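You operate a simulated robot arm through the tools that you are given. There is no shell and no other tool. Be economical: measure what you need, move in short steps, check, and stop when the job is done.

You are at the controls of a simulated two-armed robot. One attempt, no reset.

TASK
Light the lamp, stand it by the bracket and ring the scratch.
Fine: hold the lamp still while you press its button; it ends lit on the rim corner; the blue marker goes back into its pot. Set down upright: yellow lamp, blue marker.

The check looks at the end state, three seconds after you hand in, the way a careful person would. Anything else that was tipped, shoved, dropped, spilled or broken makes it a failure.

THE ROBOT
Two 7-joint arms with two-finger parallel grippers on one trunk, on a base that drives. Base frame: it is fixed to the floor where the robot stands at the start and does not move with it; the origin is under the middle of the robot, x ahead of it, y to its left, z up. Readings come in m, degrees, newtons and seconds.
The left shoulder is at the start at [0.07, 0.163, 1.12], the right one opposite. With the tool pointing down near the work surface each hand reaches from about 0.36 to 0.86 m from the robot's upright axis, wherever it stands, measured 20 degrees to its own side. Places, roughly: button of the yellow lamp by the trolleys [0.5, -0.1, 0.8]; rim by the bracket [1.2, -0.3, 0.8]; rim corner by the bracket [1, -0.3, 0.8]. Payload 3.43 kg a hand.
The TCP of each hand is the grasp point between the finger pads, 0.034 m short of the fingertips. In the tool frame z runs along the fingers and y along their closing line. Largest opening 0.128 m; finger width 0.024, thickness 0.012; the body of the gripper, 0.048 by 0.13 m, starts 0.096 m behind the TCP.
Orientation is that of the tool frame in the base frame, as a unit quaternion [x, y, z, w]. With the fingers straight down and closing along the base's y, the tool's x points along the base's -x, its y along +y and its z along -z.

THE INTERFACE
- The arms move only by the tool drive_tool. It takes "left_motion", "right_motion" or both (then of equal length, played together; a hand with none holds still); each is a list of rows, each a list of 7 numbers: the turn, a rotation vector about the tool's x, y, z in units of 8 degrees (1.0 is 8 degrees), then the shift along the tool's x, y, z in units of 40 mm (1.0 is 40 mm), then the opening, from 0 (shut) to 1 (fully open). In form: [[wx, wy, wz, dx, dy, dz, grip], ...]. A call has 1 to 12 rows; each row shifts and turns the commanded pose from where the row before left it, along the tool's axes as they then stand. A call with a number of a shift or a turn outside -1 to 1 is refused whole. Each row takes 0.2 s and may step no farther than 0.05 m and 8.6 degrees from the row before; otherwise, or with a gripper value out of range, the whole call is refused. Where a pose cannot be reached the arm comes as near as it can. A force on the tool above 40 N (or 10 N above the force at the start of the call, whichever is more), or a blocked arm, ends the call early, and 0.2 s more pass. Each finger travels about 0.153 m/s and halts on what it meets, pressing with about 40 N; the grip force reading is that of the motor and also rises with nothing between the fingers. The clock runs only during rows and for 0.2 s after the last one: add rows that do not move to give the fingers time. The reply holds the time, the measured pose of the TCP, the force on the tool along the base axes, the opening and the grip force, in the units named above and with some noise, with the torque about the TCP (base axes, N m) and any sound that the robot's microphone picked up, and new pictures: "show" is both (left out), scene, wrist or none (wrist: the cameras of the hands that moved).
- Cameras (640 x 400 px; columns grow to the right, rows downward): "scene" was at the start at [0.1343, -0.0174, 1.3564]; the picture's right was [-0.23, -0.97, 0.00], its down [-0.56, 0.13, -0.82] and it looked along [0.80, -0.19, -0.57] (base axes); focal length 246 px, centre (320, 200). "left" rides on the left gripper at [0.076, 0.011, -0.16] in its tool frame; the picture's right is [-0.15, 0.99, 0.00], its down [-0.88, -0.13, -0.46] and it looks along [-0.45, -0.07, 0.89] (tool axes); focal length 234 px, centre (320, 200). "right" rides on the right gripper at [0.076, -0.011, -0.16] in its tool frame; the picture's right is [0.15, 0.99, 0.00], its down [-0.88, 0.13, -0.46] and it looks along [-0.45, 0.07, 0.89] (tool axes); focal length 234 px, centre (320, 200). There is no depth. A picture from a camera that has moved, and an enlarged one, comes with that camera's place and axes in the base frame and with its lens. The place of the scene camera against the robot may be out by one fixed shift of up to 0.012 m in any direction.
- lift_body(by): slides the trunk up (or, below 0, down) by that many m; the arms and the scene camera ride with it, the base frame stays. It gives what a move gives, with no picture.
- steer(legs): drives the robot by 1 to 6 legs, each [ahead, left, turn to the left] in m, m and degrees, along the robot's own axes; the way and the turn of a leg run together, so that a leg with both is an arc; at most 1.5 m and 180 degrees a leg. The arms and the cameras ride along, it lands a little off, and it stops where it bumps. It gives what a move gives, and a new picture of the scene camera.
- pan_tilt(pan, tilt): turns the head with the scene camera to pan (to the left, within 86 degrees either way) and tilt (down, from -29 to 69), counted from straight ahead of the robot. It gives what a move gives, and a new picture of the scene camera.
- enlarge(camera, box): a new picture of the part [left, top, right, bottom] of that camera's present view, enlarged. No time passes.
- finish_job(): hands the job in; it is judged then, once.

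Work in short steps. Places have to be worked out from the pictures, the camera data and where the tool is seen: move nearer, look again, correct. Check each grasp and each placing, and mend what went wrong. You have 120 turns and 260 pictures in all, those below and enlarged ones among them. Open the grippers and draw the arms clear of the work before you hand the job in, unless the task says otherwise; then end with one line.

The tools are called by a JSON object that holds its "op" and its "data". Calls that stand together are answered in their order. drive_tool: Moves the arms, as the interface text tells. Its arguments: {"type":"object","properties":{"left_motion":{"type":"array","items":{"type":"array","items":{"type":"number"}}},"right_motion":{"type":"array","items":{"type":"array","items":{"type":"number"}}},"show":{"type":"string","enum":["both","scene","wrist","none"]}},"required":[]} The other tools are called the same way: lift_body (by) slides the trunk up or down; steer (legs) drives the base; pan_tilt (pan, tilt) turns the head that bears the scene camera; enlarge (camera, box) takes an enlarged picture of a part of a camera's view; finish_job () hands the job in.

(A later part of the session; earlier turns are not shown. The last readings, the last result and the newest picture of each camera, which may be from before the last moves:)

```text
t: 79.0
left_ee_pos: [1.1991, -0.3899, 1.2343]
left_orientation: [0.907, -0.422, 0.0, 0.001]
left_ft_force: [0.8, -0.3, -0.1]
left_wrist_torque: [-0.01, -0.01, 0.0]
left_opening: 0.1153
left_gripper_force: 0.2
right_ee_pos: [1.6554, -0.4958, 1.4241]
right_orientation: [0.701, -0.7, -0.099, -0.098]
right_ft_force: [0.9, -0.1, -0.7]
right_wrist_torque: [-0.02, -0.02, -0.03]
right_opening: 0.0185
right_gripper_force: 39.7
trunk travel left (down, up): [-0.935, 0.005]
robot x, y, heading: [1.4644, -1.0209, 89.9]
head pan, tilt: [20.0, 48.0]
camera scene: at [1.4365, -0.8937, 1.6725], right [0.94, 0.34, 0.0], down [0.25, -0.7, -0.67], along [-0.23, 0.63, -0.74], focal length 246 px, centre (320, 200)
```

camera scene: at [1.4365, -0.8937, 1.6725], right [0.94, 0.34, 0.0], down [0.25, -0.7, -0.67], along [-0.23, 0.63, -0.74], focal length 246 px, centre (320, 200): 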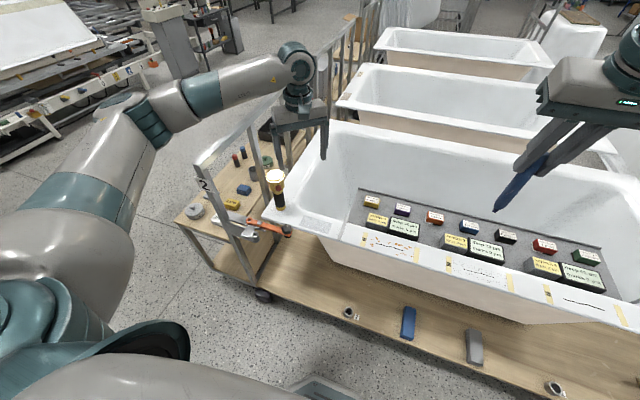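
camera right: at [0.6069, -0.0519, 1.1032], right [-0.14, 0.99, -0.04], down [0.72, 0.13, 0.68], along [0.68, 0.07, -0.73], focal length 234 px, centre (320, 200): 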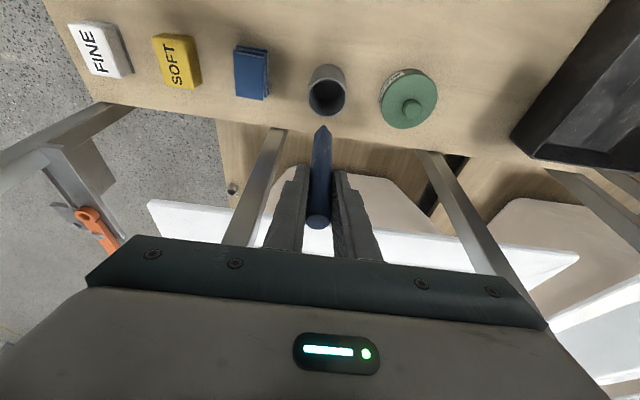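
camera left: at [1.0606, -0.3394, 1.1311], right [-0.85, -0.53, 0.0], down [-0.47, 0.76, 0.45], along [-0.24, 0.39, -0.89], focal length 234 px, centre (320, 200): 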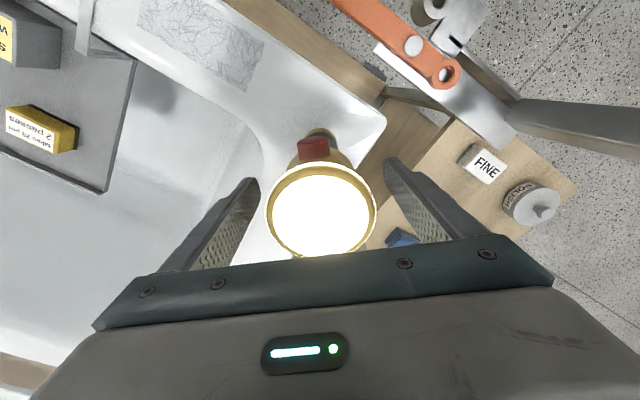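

Now I look closely at the crazed patch under the lamp's light.

{"op": "enlarge", "data": {"camera": "scene", "box": [255, 165, 355, 245]}}

{"op": "enlarge", "data": {"camera": "left", "box": [0, 0, 640, 400]}}

```text
5.00 times, centred on (305, 205) of scene
camera zoom: at [1.4365, -0.8937, 1.6725], right [0.94, 0.34, 0.0], down [0.25, -0.7, -0.67], along [-0.23, 0.63, -0.74], focal length 1229 px, centre (395, 175)
```

zoom: 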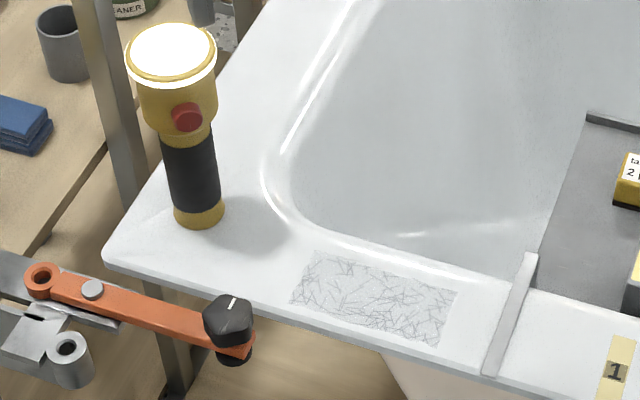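

```text
1.00 times, centred on (320, 200) of left
camera zoom: at [1.2396, -0.4553, 1.3949], right [-0.85, -0.53, 0.0], down [-0.47, 0.76, 0.45], along [-0.24, 0.39, -0.89], focal length 234 px, centre (320, 200)
```

zoom: 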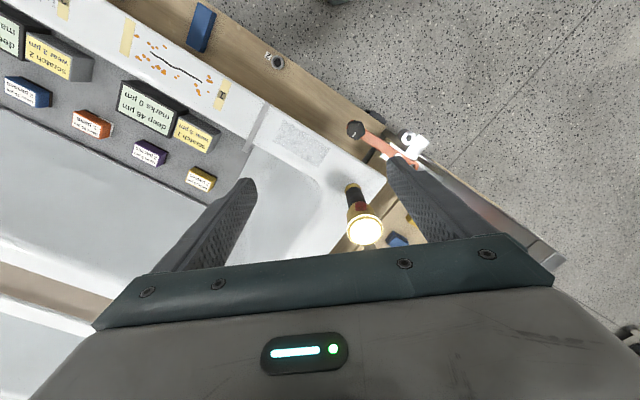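

I zoom harder into the patch from both cameras to find a single scratch among the crazing.

{"op": "enlarge", "data": {"camera": "left", "box": [265, 110, 335, 170]}}

{"op": "enlarge", "data": {"camera": "scene", "box": [310, 212, 350, 237]}}

```text
6.67 times, centred on (300, 140) of left
camera zoom: at [1.2396, -0.4553, 1.3949], right [-0.85, -0.53, 0.0], down [-0.47, 0.76, 0.45], along [-0.24, 0.39, -0.89], focal length 1561 px, centre (453, 600)
```

zoom: 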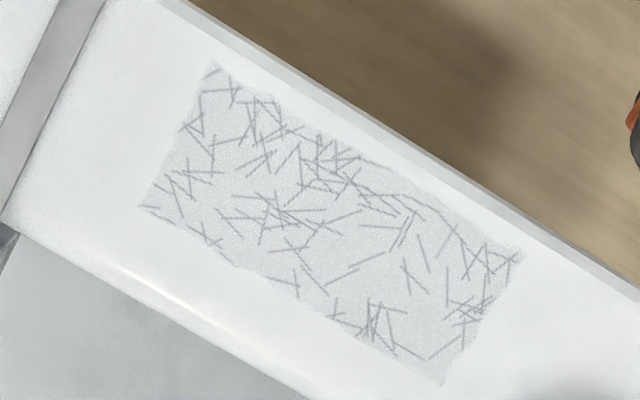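

```text
16.00 times, centred on (330, 224) of scene
camera zoom: at [1.4365, -0.8937, 1.6725], right [0.94, 0.34, 0.0], down [0.25, -0.7, -0.67], along [-0.23, 0.63, -0.74], focal length 3932 px, centre (160, -192)
```

zoom: 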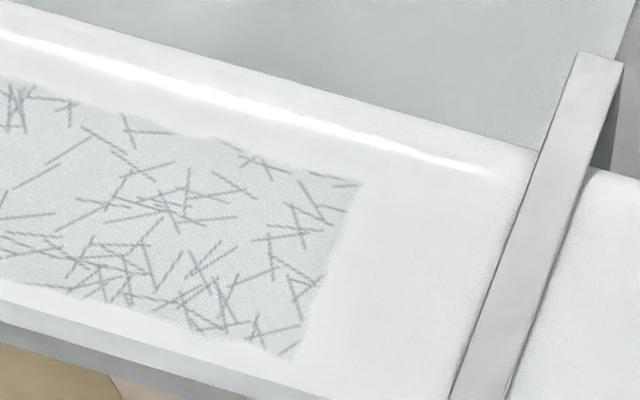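

I lower the left hand's camera for a close look at the patch, staying above the rim and clear of the knob and lamp.

{"op": "drive_tool", "data": {"left_motion": [[0, 0, 0, -0.22, -0.117, 0.9375, 0.9], [0, 0, 0, -0.22, -0.117, 0.9375, 0.9], [0, 0, 0, -0.22, -0.117, 0.9375, 0.9], [0, 0, 0, -0.22, -0.117, 0.9375, 0.9], [0, 0, 0, -0.22, -0.117, 0.9375, 0.9], [0, 0, 0, -0.22, -0.117, 0.9375, 0.9], [0, 0, 0, -0.22, -0.117, 0.9375, 0.9], [0, 0, 0, 0, 0, 0, 0.9]], "show": "none"}}

{"op": "enlarge", "data": {"camera": "left", "box": [220, 70, 380, 190]}}

```text
t: 80.8
left_ee_pos: [1.1877, -0.3234, 0.9737]
left_orientation: [0.907, -0.421, 0.0, 0.0]
left_ft_force: [0.4, -0.2, -0.2]
left_wrist_torque: [0.0, -0.01, -0.02]
left_opening: 0.1151
left_gripper_force: 0.0
right_ee_pos: [1.6561, -0.4957, 1.4232]
right_orientation: [-0.7, 0.7, 0.099, 0.099]
right_ft_force: [-0.7, 0.0, -0.7]
right_wrist_torque: [0.03, -0.01, 0.01]
right_opening: 0.0187
right_gripper_force: 40.0
trunk travel left (down, up): [-0.935, 0.005]
robot x, y, heading: [1.4666, -1.026, 90.1]
head pan, tilt: [20.0, 48.0]
```

```text
3.33 times, centred on (300, 130) of left
camera zoom: at [1.2262, -0.3881, 1.1325], right [-0.85, -0.53, 0.0], down [-0.47, 0.76, 0.45], along [-0.24, 0.39, -0.89], focal length 781 px, centre (387, 433)
```

zoom: 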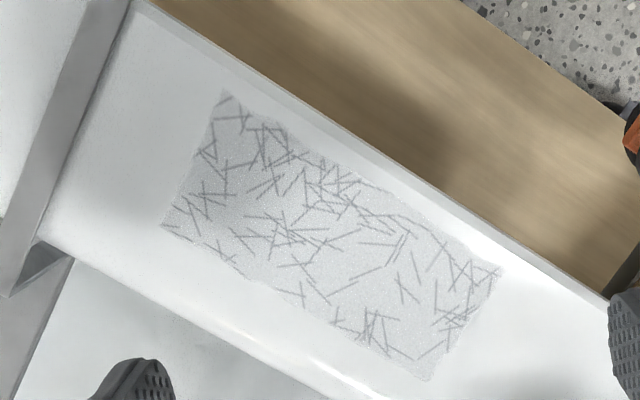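

I zoom in further on the upper middle of the patch, where a longer line seems to run.

{"op": "enlarge", "data": {"camera": "left", "box": [258, 92, 308, 132]}}

{"op": "enlarge", "data": {"camera": "left", "box": [298, 112, 348, 160]}}

```text
10.00 times, centred on (283, 112) of left
camera zoom: at [1.2262, -0.3881, 1.1325], right [-0.85, -0.53, 0.0], down [-0.47, 0.76, 0.45], along [-0.24, 0.39, -0.89], focal length 2342 px, centre (690, 1080)
```

zoom: 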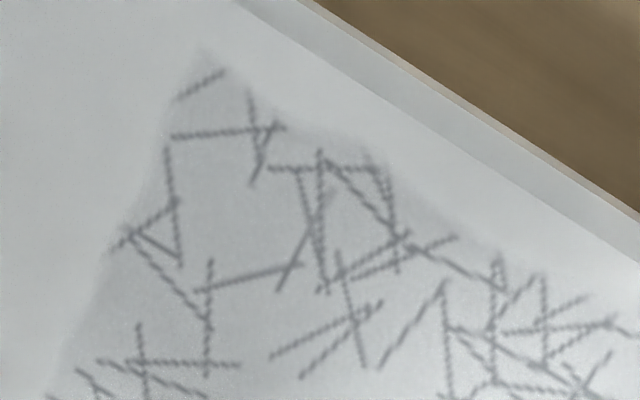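

```text
8.33 times, centred on (323, 136) of left
camera zoom: at [1.2262, -0.3881, 1.1325], right [-0.85, -0.53, 0.0], down [-0.47, 0.76, 0.45], along [-0.24, 0.39, -0.89], focal length 1951 px, centre (295, 733)
```

zoom: 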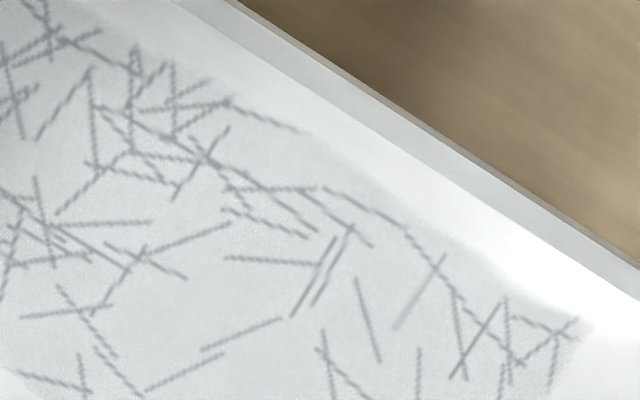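

A curved line seems to run along the front edge of the crazing. I bring the camera about 8 cm nearer for a sharper look.

{"op": "drive_tool", "data": {"left_motion": [[0, 0, 0, -0.25, -0.13, 1, 0.9], [0, 0, 0, -0.25, -0.13, 1, 0.9], [0, 0, 0, 0, 0, 0, 0.9]], "show": "wrist"}}

{"op": "enlarge", "data": {"camera": "left", "box": [225, 50, 365, 160]}}

```text
t: 81.6
left_ee_pos: [1.1796, -0.3015, 0.8928]
left_orientation: [0.907, -0.421, 0.001, 0.0]
left_ft_force: [0.1, -0.5, 0.5]
left_wrist_torque: [0.02, 0.03, 0.0]
left_opening: 0.1155
left_gripper_force: 0.2
right_ee_pos: [1.6556, -0.4976, 1.4236]
right_orientation: [-0.7, 0.7, 0.098, 0.098]
right_ft_force: [0.5, -1.3, -0.3]
right_wrist_torque: [0.04, -0.05, 0.03]
right_opening: 0.0188
right_gripper_force: 40.1
trunk travel left (down, up): [-0.935, 0.005]
robot x, y, heading: [1.4635, -1.0212, 89.9]
head pan, tilt: [20.0, 48.0]
camera left: at [1.219, -0.3663, 1.0528], right [-0.85, -0.53, 0.0], down [-0.47, 0.76, 0.45], along [-0.24, 0.39, -0.89], focal length 234 px, centre (320, 200)
```

left: 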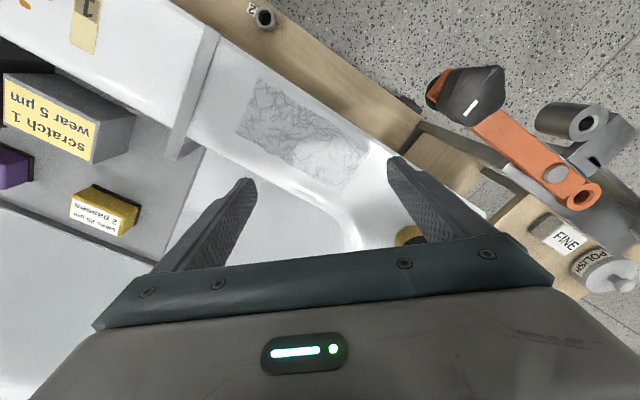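

```text
3.64 times, centred on (295, 105) of left
camera zoom: at [1.219, -0.3663, 1.0528], right [-0.85, -0.53, 0.0], down [-0.47, 0.76, 0.45], along [-0.24, 0.39, -0.89], focal length 852 px, centre (411, 546)
```

zoom: 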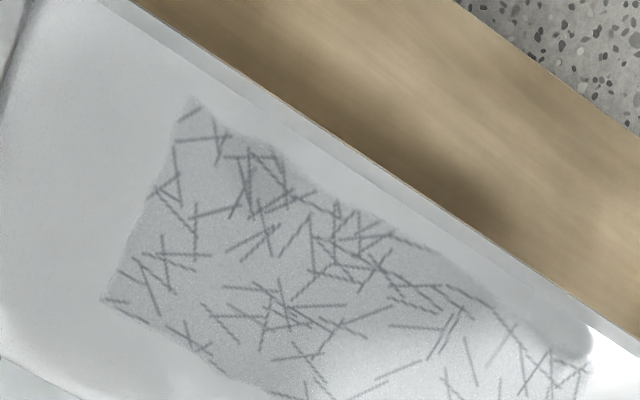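

My hand shades the patch. I pull the left hand well up and back, and then use strong scene zooms on the lit patch.

{"op": "drive_tool", "data": {"left_motion": [[0, 0, 0, 0, 0, -1, 0.9], [0, 0, 0, 0, 0, -1, 0.9], [0, 0, 0, 0, 0, -1, 0.9], [0, 0, 0, 0, 0, -1, 0.9], [0, 0, 0, 0.3, 0.1, -1, 0.9], [0, 0, 0, 0.6, 0.1, -0.9, 0.9], [0, 0, 0, 0.8, 0.3, -0.7, 0.9], [0, 0, 0, 1, 0.3, 0, 0.9], [0, 0, 0, 1, 0.3, 0, 0.9], [0, 0, 0, 1, 0.3, 0, 0.9], [0, 0, 0, 1, 0.3, 0, 0.9], [0, 0, 0, 0, 0, 0, 0.9]], "show": "scene"}}

{"op": "enlarge", "data": {"camera": "scene", "box": [296, 208, 352, 243]}}

{"op": "enlarge", "data": {"camera": "scene", "box": [305, 214, 333, 232]}}

```text
t: 84.2
left_ee_pos: [1.2737, -0.521, 1.1565]
left_orientation: [0.907, -0.42, 0.0, 0.001]
left_ft_force: [0.1, -0.3, 0.0]
left_wrist_torque: [0.01, 0.04, -0.02]
left_opening: 0.1152
left_gripper_force: 0.1
right_ee_pos: [1.6558, -0.4955, 1.4233]
right_orientation: [0.7, -0.7, -0.098, -0.098]
right_ft_force: [-0.2, 0.2, -0.1]
right_wrist_torque: [0.01, 0.0, -0.01]
right_opening: 0.0186
right_gripper_force: 40.0
trunk travel left (down, up): [-0.935, 0.005]
robot x, y, heading: [1.465, -1.0206, 90.1]
head pan, tilt: [20.0, 48.0]
camera scene: at [1.4365, -0.8933, 1.6724], right [0.94, 0.34, 0.0], down [0.25, -0.7, -0.67], along [-0.23, 0.63, -0.74], focal length 246 px, centre (320, 200)
```

scene: 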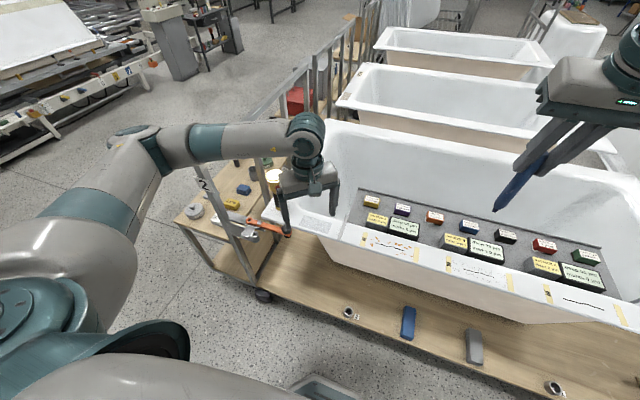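

```text
11.43 times, centred on (324, 226) of scene
camera zoom: at [1.4365, -0.8933, 1.6724], right [0.94, 0.34, 0.0], down [0.25, -0.7, -0.67], along [-0.23, 0.63, -0.74], focal length 2809 px, centre (274, -91)
```

zoom: 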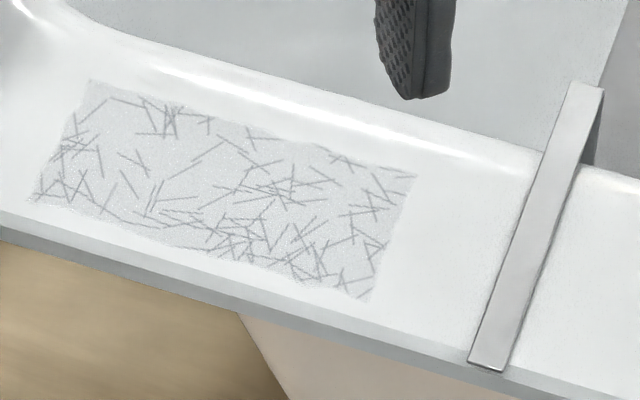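

```text
16.00 times, centred on (319, 223) of scene
camera zoom: at [1.4365, -0.8933, 1.6724], right [0.94, 0.34, 0.0], down [0.25, -0.7, -0.67], along [-0.23, 0.63, -0.74], focal length 3932 px, centre (336, -168)
```

zoom: 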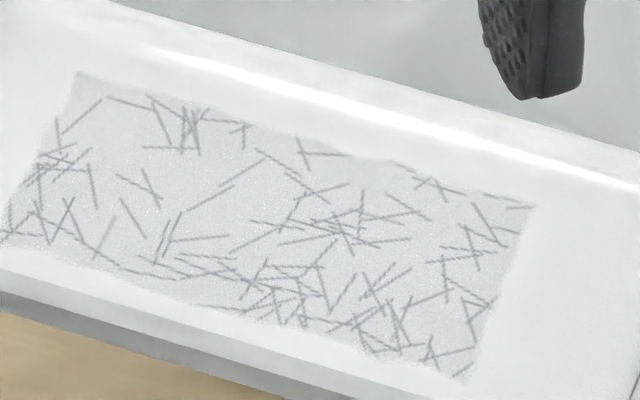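

A continuous curved line shows among the short straight scuffs, along the front of the patch. I zoom in tighter on it in two parts.

{"op": "enlarge", "data": {"camera": "scene", "box": [298, 222, 314, 232]}}

{"op": "enlarge", "data": {"camera": "scene", "box": [309, 225, 325, 235]}}

```text
16.00 times, centred on (306, 227) of scene
camera zoom: at [1.4365, -0.8933, 1.6724], right [0.94, 0.34, 0.0], down [0.25, -0.7, -0.67], along [-0.23, 0.63, -0.74], focal length 3932 px, centre (544, -232)
```

zoom: 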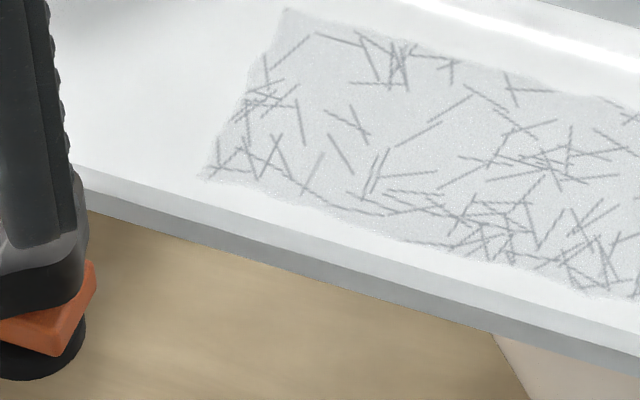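

```text
16.00 times, centred on (317, 230) of scene
camera zoom: at [1.4365, -0.8933, 1.6724], right [0.94, 0.34, 0.0], down [0.25, -0.7, -0.67], along [-0.23, 0.63, -0.74], focal length 3932 px, centre (368, -280)
```

zoom: 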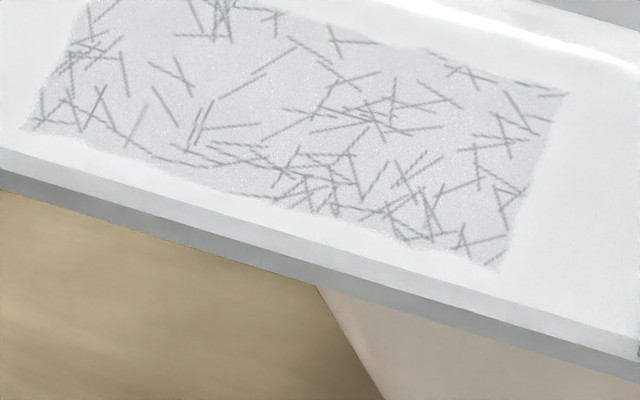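

I move the left camera to the far side of the patch from the lamp, so it sees it unshaded and close up.

{"op": "drive_tool", "data": {"left_motion": [[0, 0, 0, -0.46, -0.51, 0.807, 0.9], [0, 0, 0, -0.46, -0.51, 0.807, 0.9], [0, 0, 0, -0.46, -0.51, 0.807, 0.9], [0, 0, 0, -0.46, -0.51, 0.807, 0.9], [0, 0, 0, -0.46, -0.51, 0.807, 0.9], [0, 0, 0, -0.46, -0.51, 0.807, 0.9], [0, 0, 0, -0.46, -0.51, 0.807, 0.9], [0, 0, 0, 0, 0, 0, 0.9]], "show": "wrist"}}

{"op": "enlarge", "data": {"camera": "left", "box": [330, 130, 450, 210]}}

```text
t: 86.0
left_ee_pos: [1.3027, -0.3285, 0.9302]
left_orientation: [0.907, -0.421, 0.002, -0.001]
left_ft_force: [-0.1, -1.1, -0.6]
left_wrist_torque: [-0.01, 0.02, 0.01]
left_opening: 0.1154
left_gripper_force: 0.1
right_ee_pos: [1.6559, -0.4961, 1.4235]
right_orientation: [-0.7, 0.701, 0.099, 0.098]
right_ft_force: [0.2, -0.3, -0.9]
right_wrist_torque: [-0.02, -0.01, -0.01]
right_opening: 0.0186
right_gripper_force: 40.0
trunk travel left (down, up): [-0.935, 0.005]
robot x, y, heading: [1.4639, -1.0189, 90.0]
head pan, tilt: [20.0, 48.0]
camera left: at [1.342, -0.3943, 1.0898], right [-0.85, -0.53, 0.0], down [-0.47, 0.76, 0.45], along [-0.24, 0.39, -0.89], focal length 234 px, centre (320, 200)
```

left: 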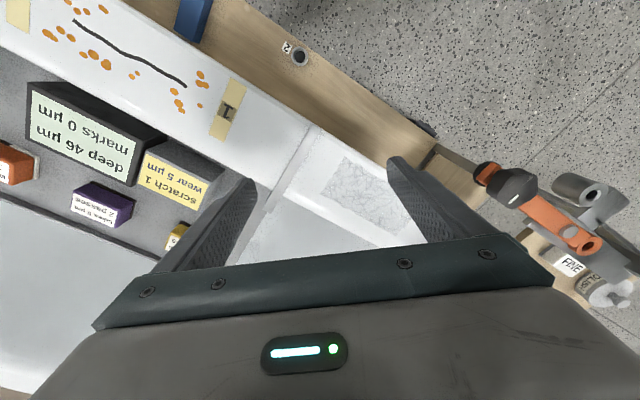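

```text
5.00 times, centred on (390, 170) of left
camera zoom: at [1.342, -0.3943, 1.0898], right [-0.85, -0.53, 0.0], down [-0.47, 0.76, 0.45], along [-0.24, 0.39, -0.89], focal length 1171 px, centre (-30, 350)
```

zoom: 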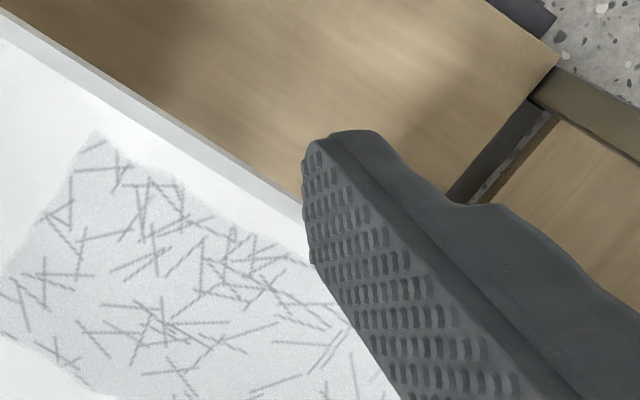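

A finger hides part of it; I shift the hand 7 cm along its closing line.

{"op": "drive_tool", "data": {"left_motion": [[0, 0, 0, -0.13, 0.85, 0, 0.9], [0, 0, 0, -0.13, 0.85, 0, 0.9], [0, 0, 0, 0, 0, 0, 0.9]], "show": "none"}}

{"op": "enlarge", "data": {"camera": "left", "box": [260, 110, 380, 190]}}

{"op": "enlarge", "data": {"camera": "left", "box": [290, 120, 370, 180]}}

```text
t: 86.8
left_ee_pos: [1.2457, -0.3626, 0.9326]
left_orientation: [0.907, -0.421, 0.001, 0.0]
left_ft_force: [-0.6, 0.1, 0.6]
left_wrist_torque: [0.0, 0.0, 0.0]
left_opening: 0.1152
left_gripper_force: 0.0
right_ee_pos: [1.6572, -0.4956, 1.4227]
right_orientation: [0.701, -0.7, -0.097, -0.097]
right_ft_force: [-0.5, 0.1, -1.0]
right_wrist_torque: [0.0, 0.0, 0.02]
right_opening: 0.0188
right_gripper_force: 40.6
trunk travel left (down, up): [-0.935, 0.005]
robot x, y, heading: [1.4632, -1.0221, 90.2]
head pan, tilt: [20.0, 48.0]
```

```text
5.00 times, centred on (320, 150) of left
camera zoom: at [1.2844, -0.4288, 1.0918], right [-0.85, -0.53, 0.0], down [-0.47, 0.76, 0.45], along [-0.24, 0.39, -0.89], focal length 1171 px, centre (320, 450)
```

zoom: 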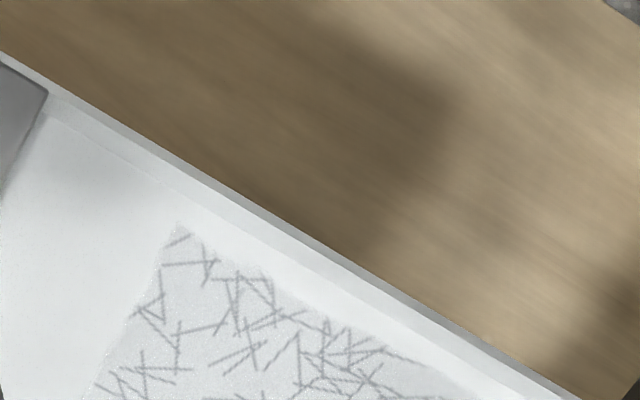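

```text
6.67 times, centred on (330, 150) of left
camera zoom: at [1.2844, -0.4288, 1.0918], right [-0.85, -0.53, 0.0], down [-0.47, 0.76, 0.45], along [-0.24, 0.39, -0.89], focal length 1561 px, centre (253, 533)
```

zoom: 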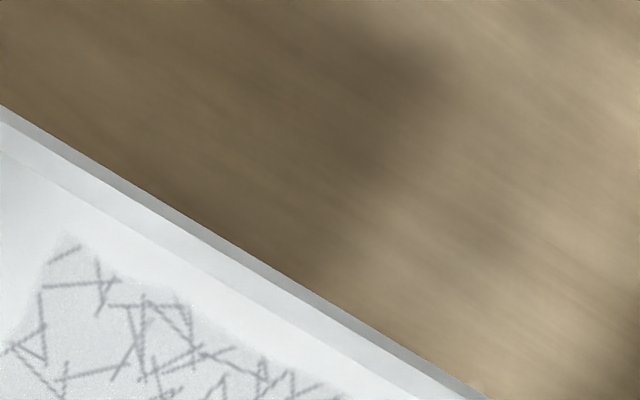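

Wrong window: the patch lies lower in the view. I enlarge there.

{"op": "enlarge", "data": {"camera": "left", "box": [270, 150, 390, 225]}}

{"op": "enlarge", "data": {"camera": "left", "box": [310, 165, 370, 205]}}

```text
5.33 times, centred on (330, 188) of left
camera zoom: at [1.2844, -0.4288, 1.0918], right [-0.85, -0.53, 0.0], down [-0.47, 0.76, 0.45], along [-0.24, 0.39, -0.89], focal length 1249 px, centre (267, 267)
```

zoom: 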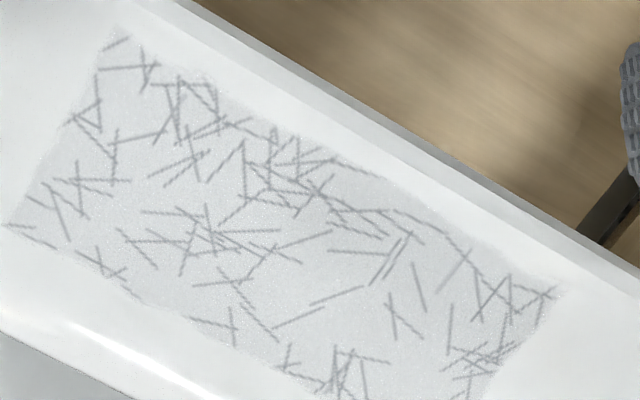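

```text
10.00 times, centred on (340, 185) of left
camera zoom: at [1.2844, -0.4288, 1.0918], right [-0.85, -0.53, 0.0], down [-0.47, 0.76, 0.45], along [-0.24, 0.39, -0.89], focal length 2342 px, centre (120, 350)
```

zoom: 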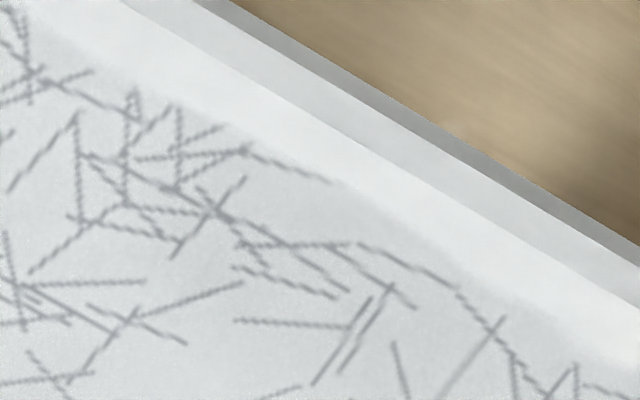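

A smooth chain longer than any single scuff stands out. I zoom at full power on its left part, middle and right part to find both ends.

{"op": "enlarge", "data": {"camera": "left", "box": [340, 180, 380, 205]}}

{"op": "enlarge", "data": {"camera": "left", "box": [312, 168, 352, 193]}}

{"op": "enlarge", "data": {"camera": "left", "box": [290, 155, 330, 180]}}

```text
16.00 times, centred on (360, 192) of left
camera zoom: at [1.2844, -0.4288, 1.0918], right [-0.85, -0.53, 0.0], down [-0.47, 0.76, 0.45], along [-0.24, 0.39, -0.89], focal length 3747 px, centre (-320, 320)
```

zoom: 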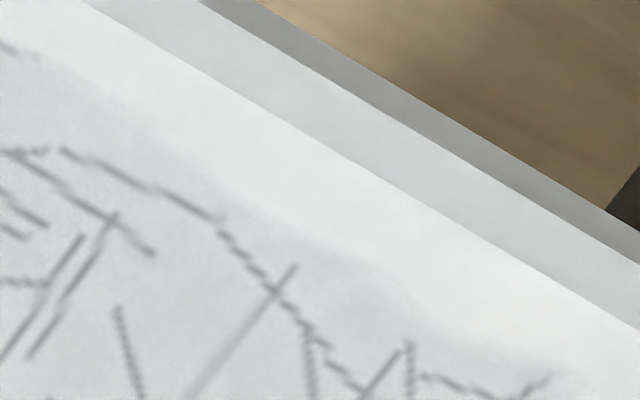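

```text
16.00 times, centred on (332, 180) of left
camera zoom: at [1.2844, -0.4288, 1.0918], right [-0.85, -0.53, 0.0], down [-0.47, 0.76, 0.45], along [-0.24, 0.39, -0.89], focal length 3747 px, centre (128, 512)
```

zoom: 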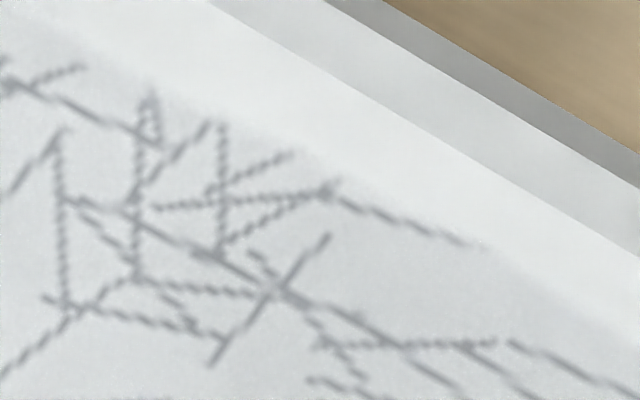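

```text
16.00 times, centred on (310, 168) of left
camera zoom: at [1.2844, -0.4288, 1.0918], right [-0.85, -0.53, 0.0], down [-0.47, 0.76, 0.45], along [-0.24, 0.39, -0.89], focal length 3747 px, centre (480, 720)
```

zoom: 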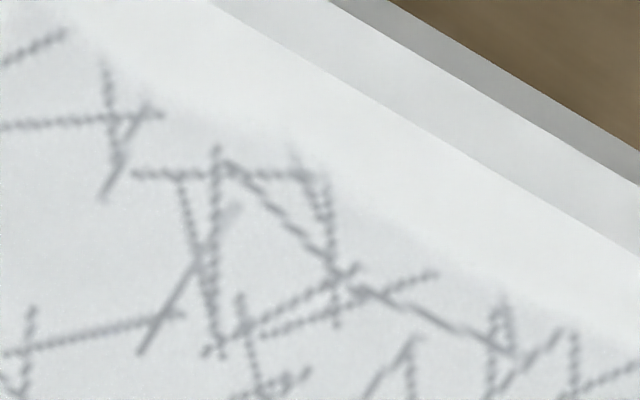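

The crazing is still ambiguous. A scratch should glint when seen facing the lamp, so I put the left camera on the mirror side of the patch, looking back along -x.

{"op": "drive_tool", "data": {"left_motion": [[0, 0, 0, 0.215, -0.865, -0.11, 0.9], [0, 0, 0, 0.215, -0.865, -0.11, 0.9], [0, 0, 0, 0.215, -0.865, -0.11, 0.9], [0, 0, 0, 0.215, -0.865, -0.11, 0.9], [0, 0, -0.89, 0, 0, 0, 0.9], [0, 0, -0.89, 0, 0, 0, 0.9], [0, 0, -0.89, 0, 0, 0, 0.9], [0, 0, -0.89, 0, 0, 0, 0.9], [0, 0, -0.89, 0, 0, 0, 0.9], [0, 0, -0.89, 0, 0, 0, 0.9], [0, 0, -0.89, 0, 0, 0, 0.9]], "show": "wrist"}}

```text
t: 89.2
left_ee_pos: [1.3707, -0.3011, 0.9489]
left_orientation: [1.0, 0.001, 0.001, 0.0]
left_ft_force: [0.2, -0.8, 0.2]
left_wrist_torque: [-0.01, -0.01, -0.01]
left_opening: 0.1153
left_gripper_force: 0.0
right_ee_pos: [1.6557, -0.4956, 1.4242]
right_orientation: [0.7, -0.7, -0.099, -0.099]
right_ft_force: [-0.6, -0.3, -0.5]
right_wrist_torque: [0.01, -0.01, 0.01]
right_opening: 0.0188
right_gripper_force: 40.0
trunk travel left (down, up): [-0.935, 0.005]
robot x, y, heading: [1.4647, -1.0188, 89.9]
head pan, tilt: [20.0, 48.0]
camera left: at [1.445, -0.3128, 1.1089], right [-0.14, -0.99, 0.0], down [-0.88, 0.13, 0.45], along [-0.45, 0.06, -0.89], focal length 234 px, centre (320, 200)
```

left: 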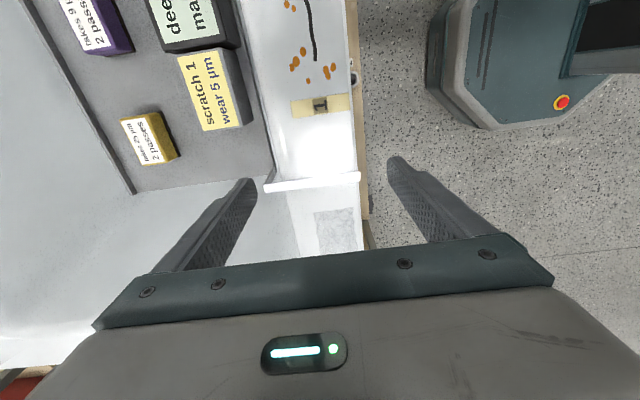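

{"op": "enlarge", "data": {"camera": "left", "box": [290, 195, 380, 260]}}

```text
6.15 times, centred on (335, 228) of left
camera zoom: at [1.445, -0.3128, 1.1089], right [-0.14, -0.99, 0.0], down [-0.88, 0.13, 0.45], along [-0.45, 0.06, -0.89], focal length 1441 px, centre (228, 31)
```

zoom: 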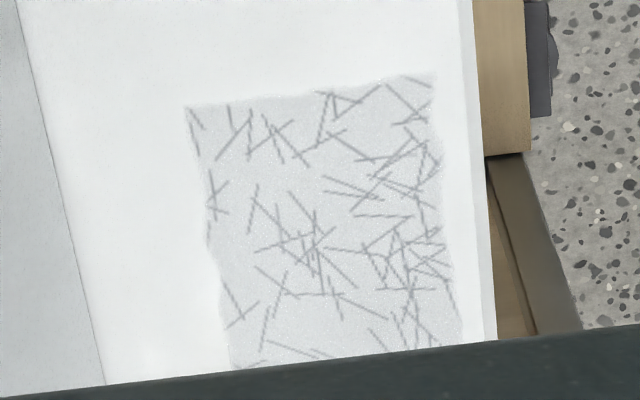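

The front chain lies too near the rim edge to be the intended scratch. I go back to an overhead view and check the middle of the patch at full zoom.

{"op": "drive_tool", "data": {"left_motion": [[0, 0, 0.89, 0, 0, 0, 0.9], [0, 0, 0.89, 0, 0, 0, 0.9], [0, 0, 0.89, 0, 0, 0, 0.9], [0, 0, 0.89, 0, 0, 0, 0.9], [0, 0, 0.89, 0, 0, 0, 0.9], [0, 0, 0.89, 0, 0, 0, 0.9], [0, 0, 0.89, 0, 0, 0, 0.9], [0, 0, 0, -0.215, 0.865, 0.11, 0.9], [0, 0, 0, -0.215, 0.865, 0.11, 0.9], [0, 0, 0, -0.215, 0.865, 0.11, 0.9], [0, 0, 0, -0.215, 0.865, 0.11, 0.9], [0, 0, 0, 0, 0, 0, 0.9]], "show": "wrist"}}

{"op": "enlarge", "data": {"camera": "left", "box": [295, 175, 345, 206]}}

{"op": "enlarge", "data": {"camera": "left", "box": [325, 185, 385, 223]}}

```text
t: 91.8
left_ee_pos: [1.2407, -0.3634, 0.9315]
left_orientation: [0.908, -0.42, 0.001, 0.0]
left_ft_force: [0.0, 1.1, 1.0]
left_wrist_torque: [0.02, -0.02, -0.01]
left_opening: 0.1149
left_gripper_force: 0.0
right_ee_pos: [1.6559, -0.4965, 1.4227]
right_orientation: [-0.7, 0.7, 0.099, 0.099]
right_ft_force: [-0.3, 0.4, -1.1]
right_wrist_torque: [0.01, -0.02, -0.02]
right_opening: 0.0187
right_gripper_force: 40.0
trunk travel left (down, up): [-0.935, 0.005]
robot x, y, heading: [1.4665, -1.0205, 89.9]
head pan, tilt: [20.0, 48.0]
camera left: at [1.2806, -0.4287, 1.0902], right [-0.85, -0.53, 0.0], down [-0.47, 0.76, 0.45], along [-0.24, 0.39, -0.89], focal length 234 px, centre (320, 200)
```

left: 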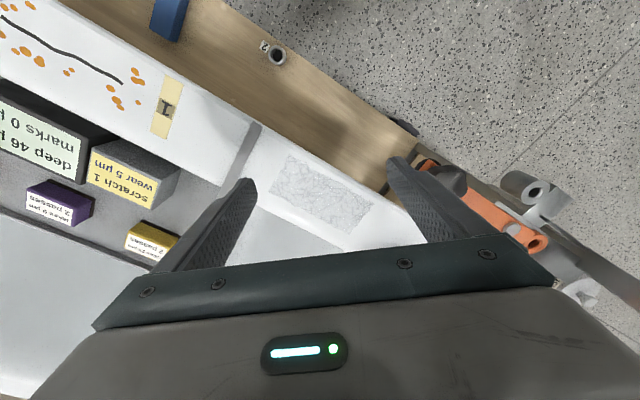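

```text
12.80 times, centred on (320, 190) of left
camera zoom: at [1.2806, -0.4287, 1.0902], right [-0.85, -0.53, 0.0], down [-0.47, 0.76, 0.45], along [-0.24, 0.39, -0.89], focal length 2997 px, centre (320, 322)
```

zoom: 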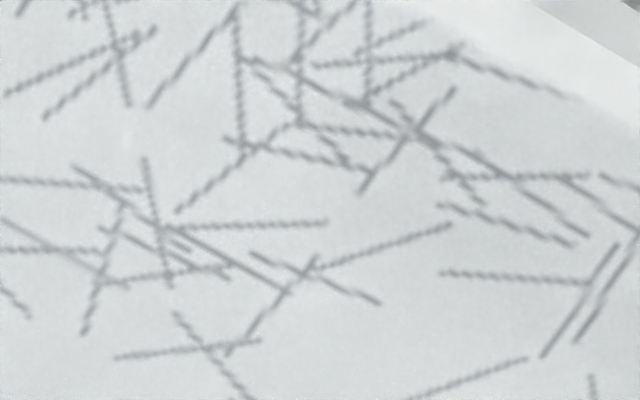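

```text
10.53 times, centred on (355, 204) of left
camera zoom: at [1.2806, -0.4287, 1.0902], right [-0.85, -0.53, 0.0], down [-0.47, 0.76, 0.45], along [-0.24, 0.39, -0.89], focal length 2465 px, centre (-48, 158)
```

zoom: 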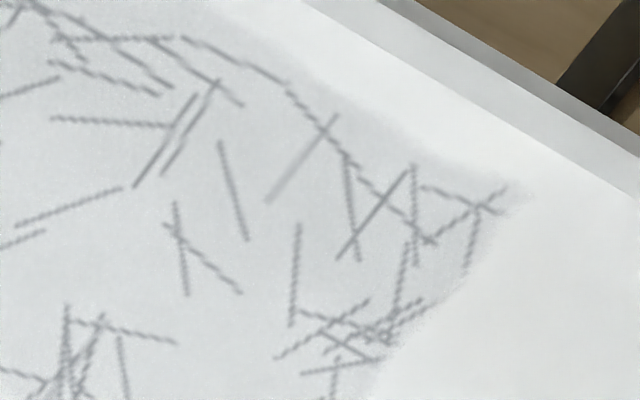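

Before deciding, I check the plain white rim on both sides of the patch for a fainter scratch that the lamp might reveal.

{"op": "enlarge", "data": {"camera": "left", "box": [320, 180, 420, 245]}}

{"op": "enlarge", "data": {"camera": "scene", "box": [262, 195, 322, 235]}}

{"op": "enlarge", "data": {"camera": "scene", "box": [325, 210, 425, 270]}}

```text
6.15 times, centred on (370, 212) of left
camera zoom: at [1.2806, -0.4287, 1.0902], right [-0.85, -0.53, 0.0], down [-0.47, 0.76, 0.45], along [-0.24, 0.39, -0.89], focal length 1441 px, centre (12, 123)
```

zoom: 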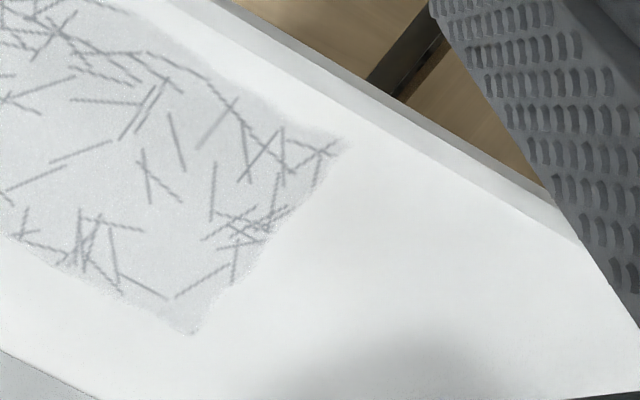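

```text
10.00 times, centred on (292, 215) of scene
camera zoom: at [1.437, -0.8935, 1.6725], right [0.94, 0.34, 0.0], down [0.25, -0.7, -0.67], along [-0.23, 0.63, -0.74], focal length 2458 px, centre (600, 50)
```

zoom: 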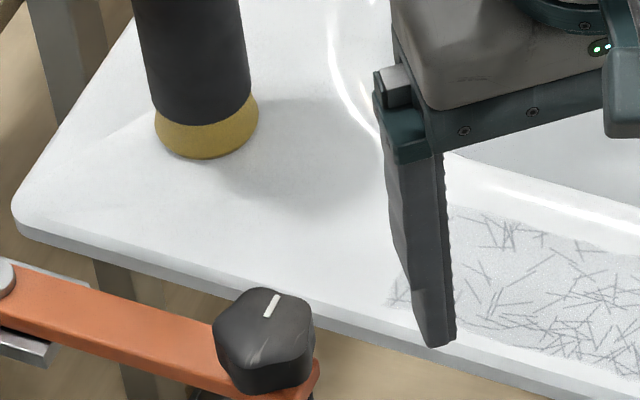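

```text
6.40 times, centred on (375, 240) of scene
camera zoom: at [1.437, -0.8935, 1.6725], right [0.94, 0.34, 0.0], down [0.25, -0.7, -0.67], along [-0.23, 0.63, -0.74], focal length 1573 px, centre (-32, -56)
```

zoom: 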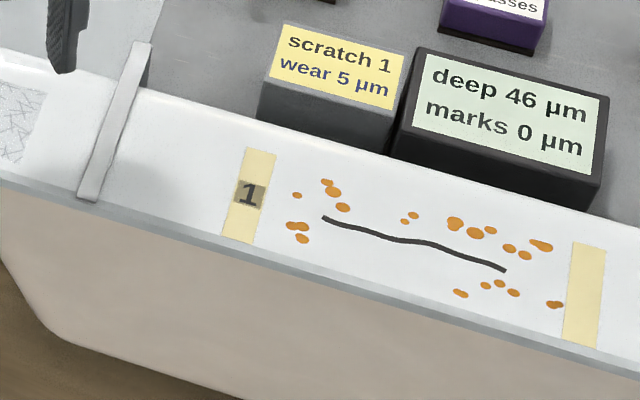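

Nothing stands out elsewhere. To learn whether the lamp reveals a line in the patch, I'll lift it away briefly, compare identical zooms, and re-place it nearer the nominal spot. First the left hand goes back above the lamp.

{"op": "drive_tool", "data": {"left_motion": [[0, 0, 0, 0, 0, -0.96, 0.9], [0, 0, 0, 0, 0, -0.96, 0.9], [0, 0, 0, 0, 0, -0.96, 0.9], [0, 0, 0, 0, 0, -0.96, 0.9], [0, 0, 0, 0, 0, -0.96, 0.9], [0, 0, 0, -0.875, 0.461, -0.3, 0.9], [0, 0, 0, -0.875, 0.461, -0.3, 0.9], [0, 0, 0, -0.875, 0.461, -0.3, 0.9], [0, 0, 0, -0.875, 0.461, -0.3, 0.9], [0, 0, 0, -0.875, 0.461, -0.3, 0.9], [0, 0, 0, -0.875, 0.461, -0.3, 0.9], [0, 0, 0, 0, 0, 0, 0.9]], "show": "wrist"}}

{"op": "enlarge", "data": {"camera": "scene", "box": [309, 225, 325, 235]}}

{"op": "enlarge", "data": {"camera": "scene", "box": [317, 222, 333, 232]}}

```text
t: 94.4
left_ee_pos: [1.0204, -0.2776, 1.1947]
left_orientation: [0.907, -0.421, 0.001, 0.0]
left_ft_force: [-0.3, 0.0, 0.1]
left_wrist_torque: [0.03, 0.01, 0.0]
left_opening: 0.1152
left_gripper_force: 0.0
right_ee_pos: [1.6551, -0.4956, 1.424]
right_orientation: [0.7, -0.7, -0.099, -0.099]
right_ft_force: [-0.3, 0.1, -1.2]
right_wrist_torque: [0.05, -0.04, 0.0]
right_opening: 0.0187
right_gripper_force: 40.0
trunk travel left (down, up): [-0.935, 0.005]
robot x, y, heading: [1.4639, -1.0194, 90.2]
head pan, tilt: [20.0, 48.0]
camera left: at [1.0596, -0.3426, 1.3541], right [-0.85, -0.53, 0.0], down [-0.47, 0.76, 0.45], along [-0.24, 0.39, -0.89], focal length 234 px, centre (320, 200)
```

left: 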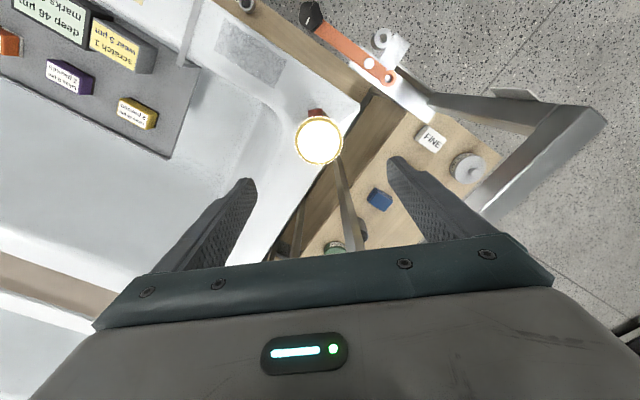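

```text
16.00 times, centred on (317, 230) of scene
camera zoom: at [1.437, -0.8937, 1.6725], right [0.94, 0.34, 0.0], down [0.25, -0.7, -0.67], along [-0.23, 0.63, -0.74], focal length 3932 px, centre (368, -280)
```

zoom: 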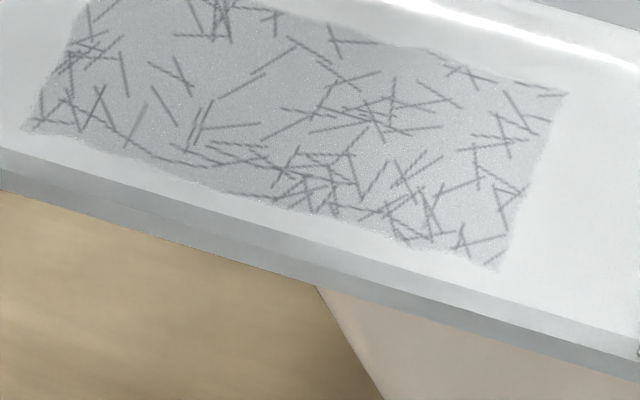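

```text
16.00 times, centred on (325, 227) of scene
camera zoom: at [1.437, -0.8937, 1.6725], right [0.94, 0.34, 0.0], down [0.25, -0.7, -0.67], along [-0.23, 0.63, -0.74], focal length 3932 px, centre (240, -232)
```

zoom: 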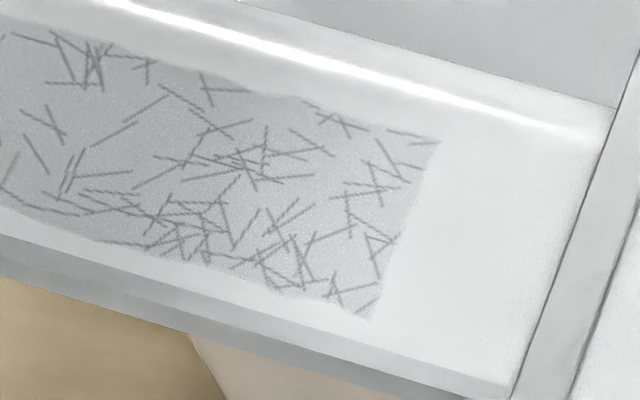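

The lines look the same so far. I regrasp the lamp to test the patch without it.

{"op": "drive_tool", "data": {"left_motion": [[0, 0, 0, -0.06, -0.05, 1, 0.9], [0, 0, 0, 0, 0, 1, 0.9], [0, 0, 0, 0, 0, 1, 0.9], [0, 0, 0, 0, 0, 1, 0.9], [0, 0, 0, 0, 0, 0.9, 0.9], [0, 0, 0, 0, 0, 0.65, 0.9], [0, 0, 0, 0, 0, 0, 0.7], [0, 0, 0, 0, 0, 0, 0.55], [0, 0, 0, 0, 0, 0, 0.4], [0, 0, 0, 0, 0, 0, 0.4], [0, 0, 0, 0, 0, 0, 0.4]], "show": "wrist"}}

```text
t: 96.8
left_ee_pos: [1.0226, -0.2732, 0.9729]
left_orientation: [0.907, -0.422, 0.001, 0.0]
left_ft_force: [0.1, -0.8, 1.0]
left_wrist_torque: [-0.03, 0.04, 0.0]
left_opening: 0.071
left_gripper_force: 40.3
right_ee_pos: [1.6557, -0.4966, 1.4244]
right_orientation: [0.701, -0.7, -0.098, -0.098]
right_ft_force: [-0.2, 1.1, -0.8]
right_wrist_torque: [0.01, 0.01, 0.02]
right_opening: 0.0187
right_gripper_force: 39.9
trunk travel left (down, up): [-0.935, 0.005]
robot x, y, heading: [1.4652, -1.0202, 89.9]
head pan, tilt: [20.0, 48.0]
camera left: at [1.0615, -0.3375, 1.1323], right [-0.85, -0.53, 0.0], down [-0.47, 0.76, 0.45], along [-0.24, 0.39, -0.89], focal length 234 px, centre (320, 200)
```

left: 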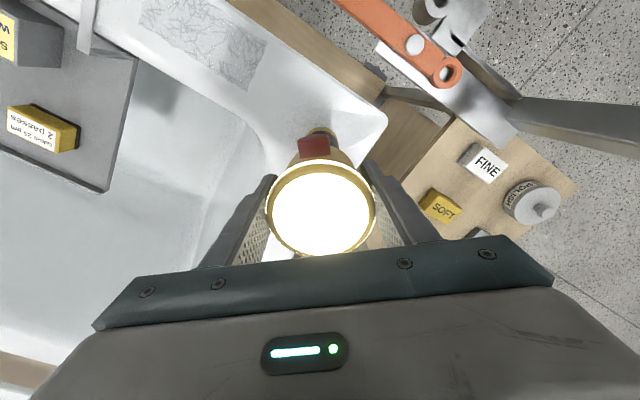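

Gripped. I lift it straight up 0.25 m and take the same zooms.

{"op": "drive_tool", "data": {"left_motion": [[0, 0, 0, 0, 0, -1, 0.4], [0, 0, 0, 0, 0, -1, 0.4], [0, 0, 0, 0, 0, -1, 0.4], [0, 0, 0, 0, 0, -1, 0.4], [0, 0, 0, 0, 0, -1, 0.4], [0, 0, 0, 0, 0, -1, 0.4], [0, 0, 0, 0, 0, 0, 0.4]], "show": "none"}}

{"op": "enlarge", "data": {"camera": "scene", "box": [309, 225, 325, 235]}}

{"op": "enlarge", "data": {"camera": "scene", "box": [317, 222, 333, 232]}}

```text
t: 98.4
left_ee_pos: [1.0177, -0.2709, 1.2134]
left_orientation: [0.907, -0.421, 0.0, 0.0]
left_ft_force: [0.2, 0.0, -1.0]
left_wrist_torque: [0.02, -0.02, 0.03]
left_opening: 0.0708
left_gripper_force: 40.5
right_ee_pos: [1.6553, -0.495, 1.4239]
right_orientation: [0.7, -0.7, -0.098, -0.098]
right_ft_force: [-1.2, 0.6, -0.1]
right_wrist_torque: [0.03, 0.0, 0.03]
right_opening: 0.0186
right_gripper_force: 40.0
trunk travel left (down, up): [-0.935, 0.005]
robot x, y, heading: [1.4645, -1.019, 89.8]
head pan, tilt: [20.0, 48.0]
```

```text
16.00 times, centred on (317, 230) of scene
camera zoom: at [1.4362, -0.8932, 1.6724], right [0.94, 0.34, 0.0], down [0.25, -0.7, -0.67], along [-0.23, 0.63, -0.74], focal length 3932 px, centre (368, -280)
```

zoom: 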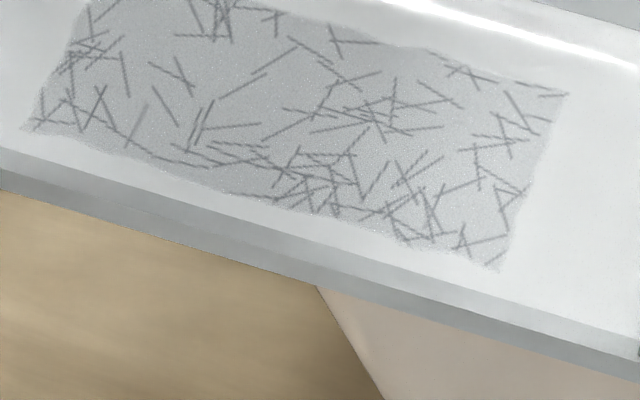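

```text
16.00 times, centred on (325, 227) of scene
camera zoom: at [1.4362, -0.8932, 1.6724], right [0.94, 0.34, 0.0], down [0.25, -0.7, -0.67], along [-0.23, 0.63, -0.74], focal length 3932 px, centre (240, -232)
```

zoom: 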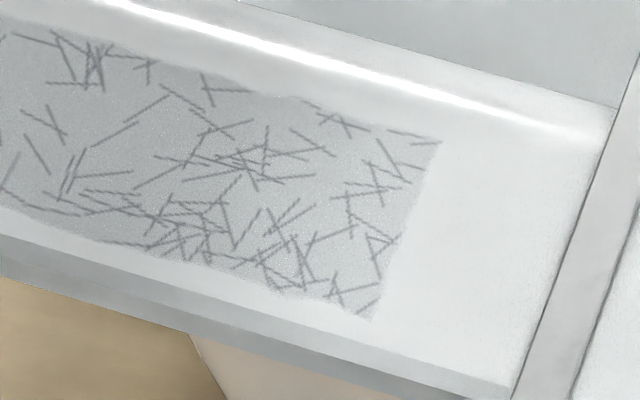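

The line pattern is the same without the lamp, so all those scuffs are permanent. I set the lamp back down, a touch nearer the nominal corner spot at (1.01, -0.288).

{"op": "drive_tool", "data": {"left_motion": [[0, 0, 0, 0.2, 0.425, 0.5, 0.4], [0, 0, 0, 0, 0, 1, 0.4], [0, 0, 0, 0, 0, 1, 0.4], [0, 0, 0, 0, 0, 1, 0.4], [0, 0, 0, 0, 0, 1, 0.4], [0, 0, 0, 0, 0, 1, 0.4], [0, 0, 0, 0, 0, 0.2, 0.4], [0, 0, 0, 0, 0, 0.1, 0.4], [0, 0, 0, 0, 0, 0.08, 0.4], [0, 0, 0, 0, 0, 0.06, 0.4], [0, 0, 0, 0, 0, 0, 0.4]], "show": "none"}}

{"op": "enlarge", "data": {"camera": "scene", "box": [255, 165, 335, 235]}}

```text
t: 100.8
left_ee_pos: [1.014, -0.2899, 0.9749]
left_orientation: [0.907, -0.42, 0.001, -0.001]
left_ft_force: [0.1, -1.6, -2.3]
left_wrist_torque: [0.0, 0.01, 0.03]
left_opening: 0.0711
left_gripper_force: 39.8
right_ee_pos: [1.6553, -0.4957, 1.424]
right_orientation: [0.7, -0.7, -0.098, -0.098]
right_ft_force: [-0.6, 0.5, -0.2]
right_wrist_torque: [-0.02, 0.03, -0.03]
right_opening: 0.0185
right_gripper_force: 39.8
trunk travel left (down, up): [-0.935, 0.005]
robot x, y, heading: [1.4663, -1.0219, 90.0]
head pan, tilt: [20.0, 48.0]
```

```text
5.71 times, centred on (295, 200) of scene
camera zoom: at [1.4363, -0.8938, 1.6725], right [0.94, 0.34, 0.0], down [0.25, -0.7, -0.67], along [-0.23, 0.63, -0.74], focal length 1404 px, centre (463, 200)
```

zoom: 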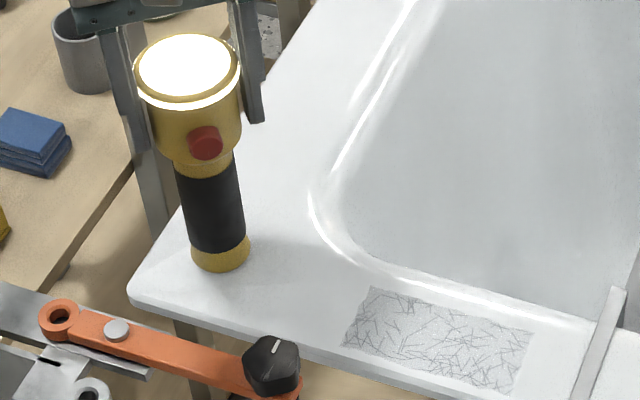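

Nearly down. I creep 4 mm more to contact.

{"op": "drive_tool", "data": {"left_motion": [[0, 0, 0, 0, 0, 0.04, 0.4], [0, 0, 0, 0, 0, 0.04, 0.4], [0, 0, 0, 0, 0, 0.03, 0.4], [0, 0, 0, 0, 0, 0, 0.4]], "show": "none"}}

```text
t: 101.8
left_ee_pos: [1.0148, -0.2899, 0.9717]
left_orientation: [0.907, -0.421, 0.0, -0.001]
left_ft_force: [-1.4, 0.6, 8.6]
left_wrist_torque: [0.17, 0.05, 0.06]
left_opening: 0.071
left_gripper_force: 39.7
right_ee_pos: [1.6551, -0.4966, 1.4244]
right_orientation: [0.7, -0.7, -0.099, -0.099]
right_ft_force: [0.8, -0.9, -1.2]
right_wrist_torque: [0.0, -0.02, -0.03]
right_opening: 0.0186
right_gripper_force: 40.3
trunk travel left (down, up): [-0.935, 0.005]
robot x, y, heading: [1.4634, -1.0216, 90.1]
head pan, tilt: [20.0, 48.0]
```

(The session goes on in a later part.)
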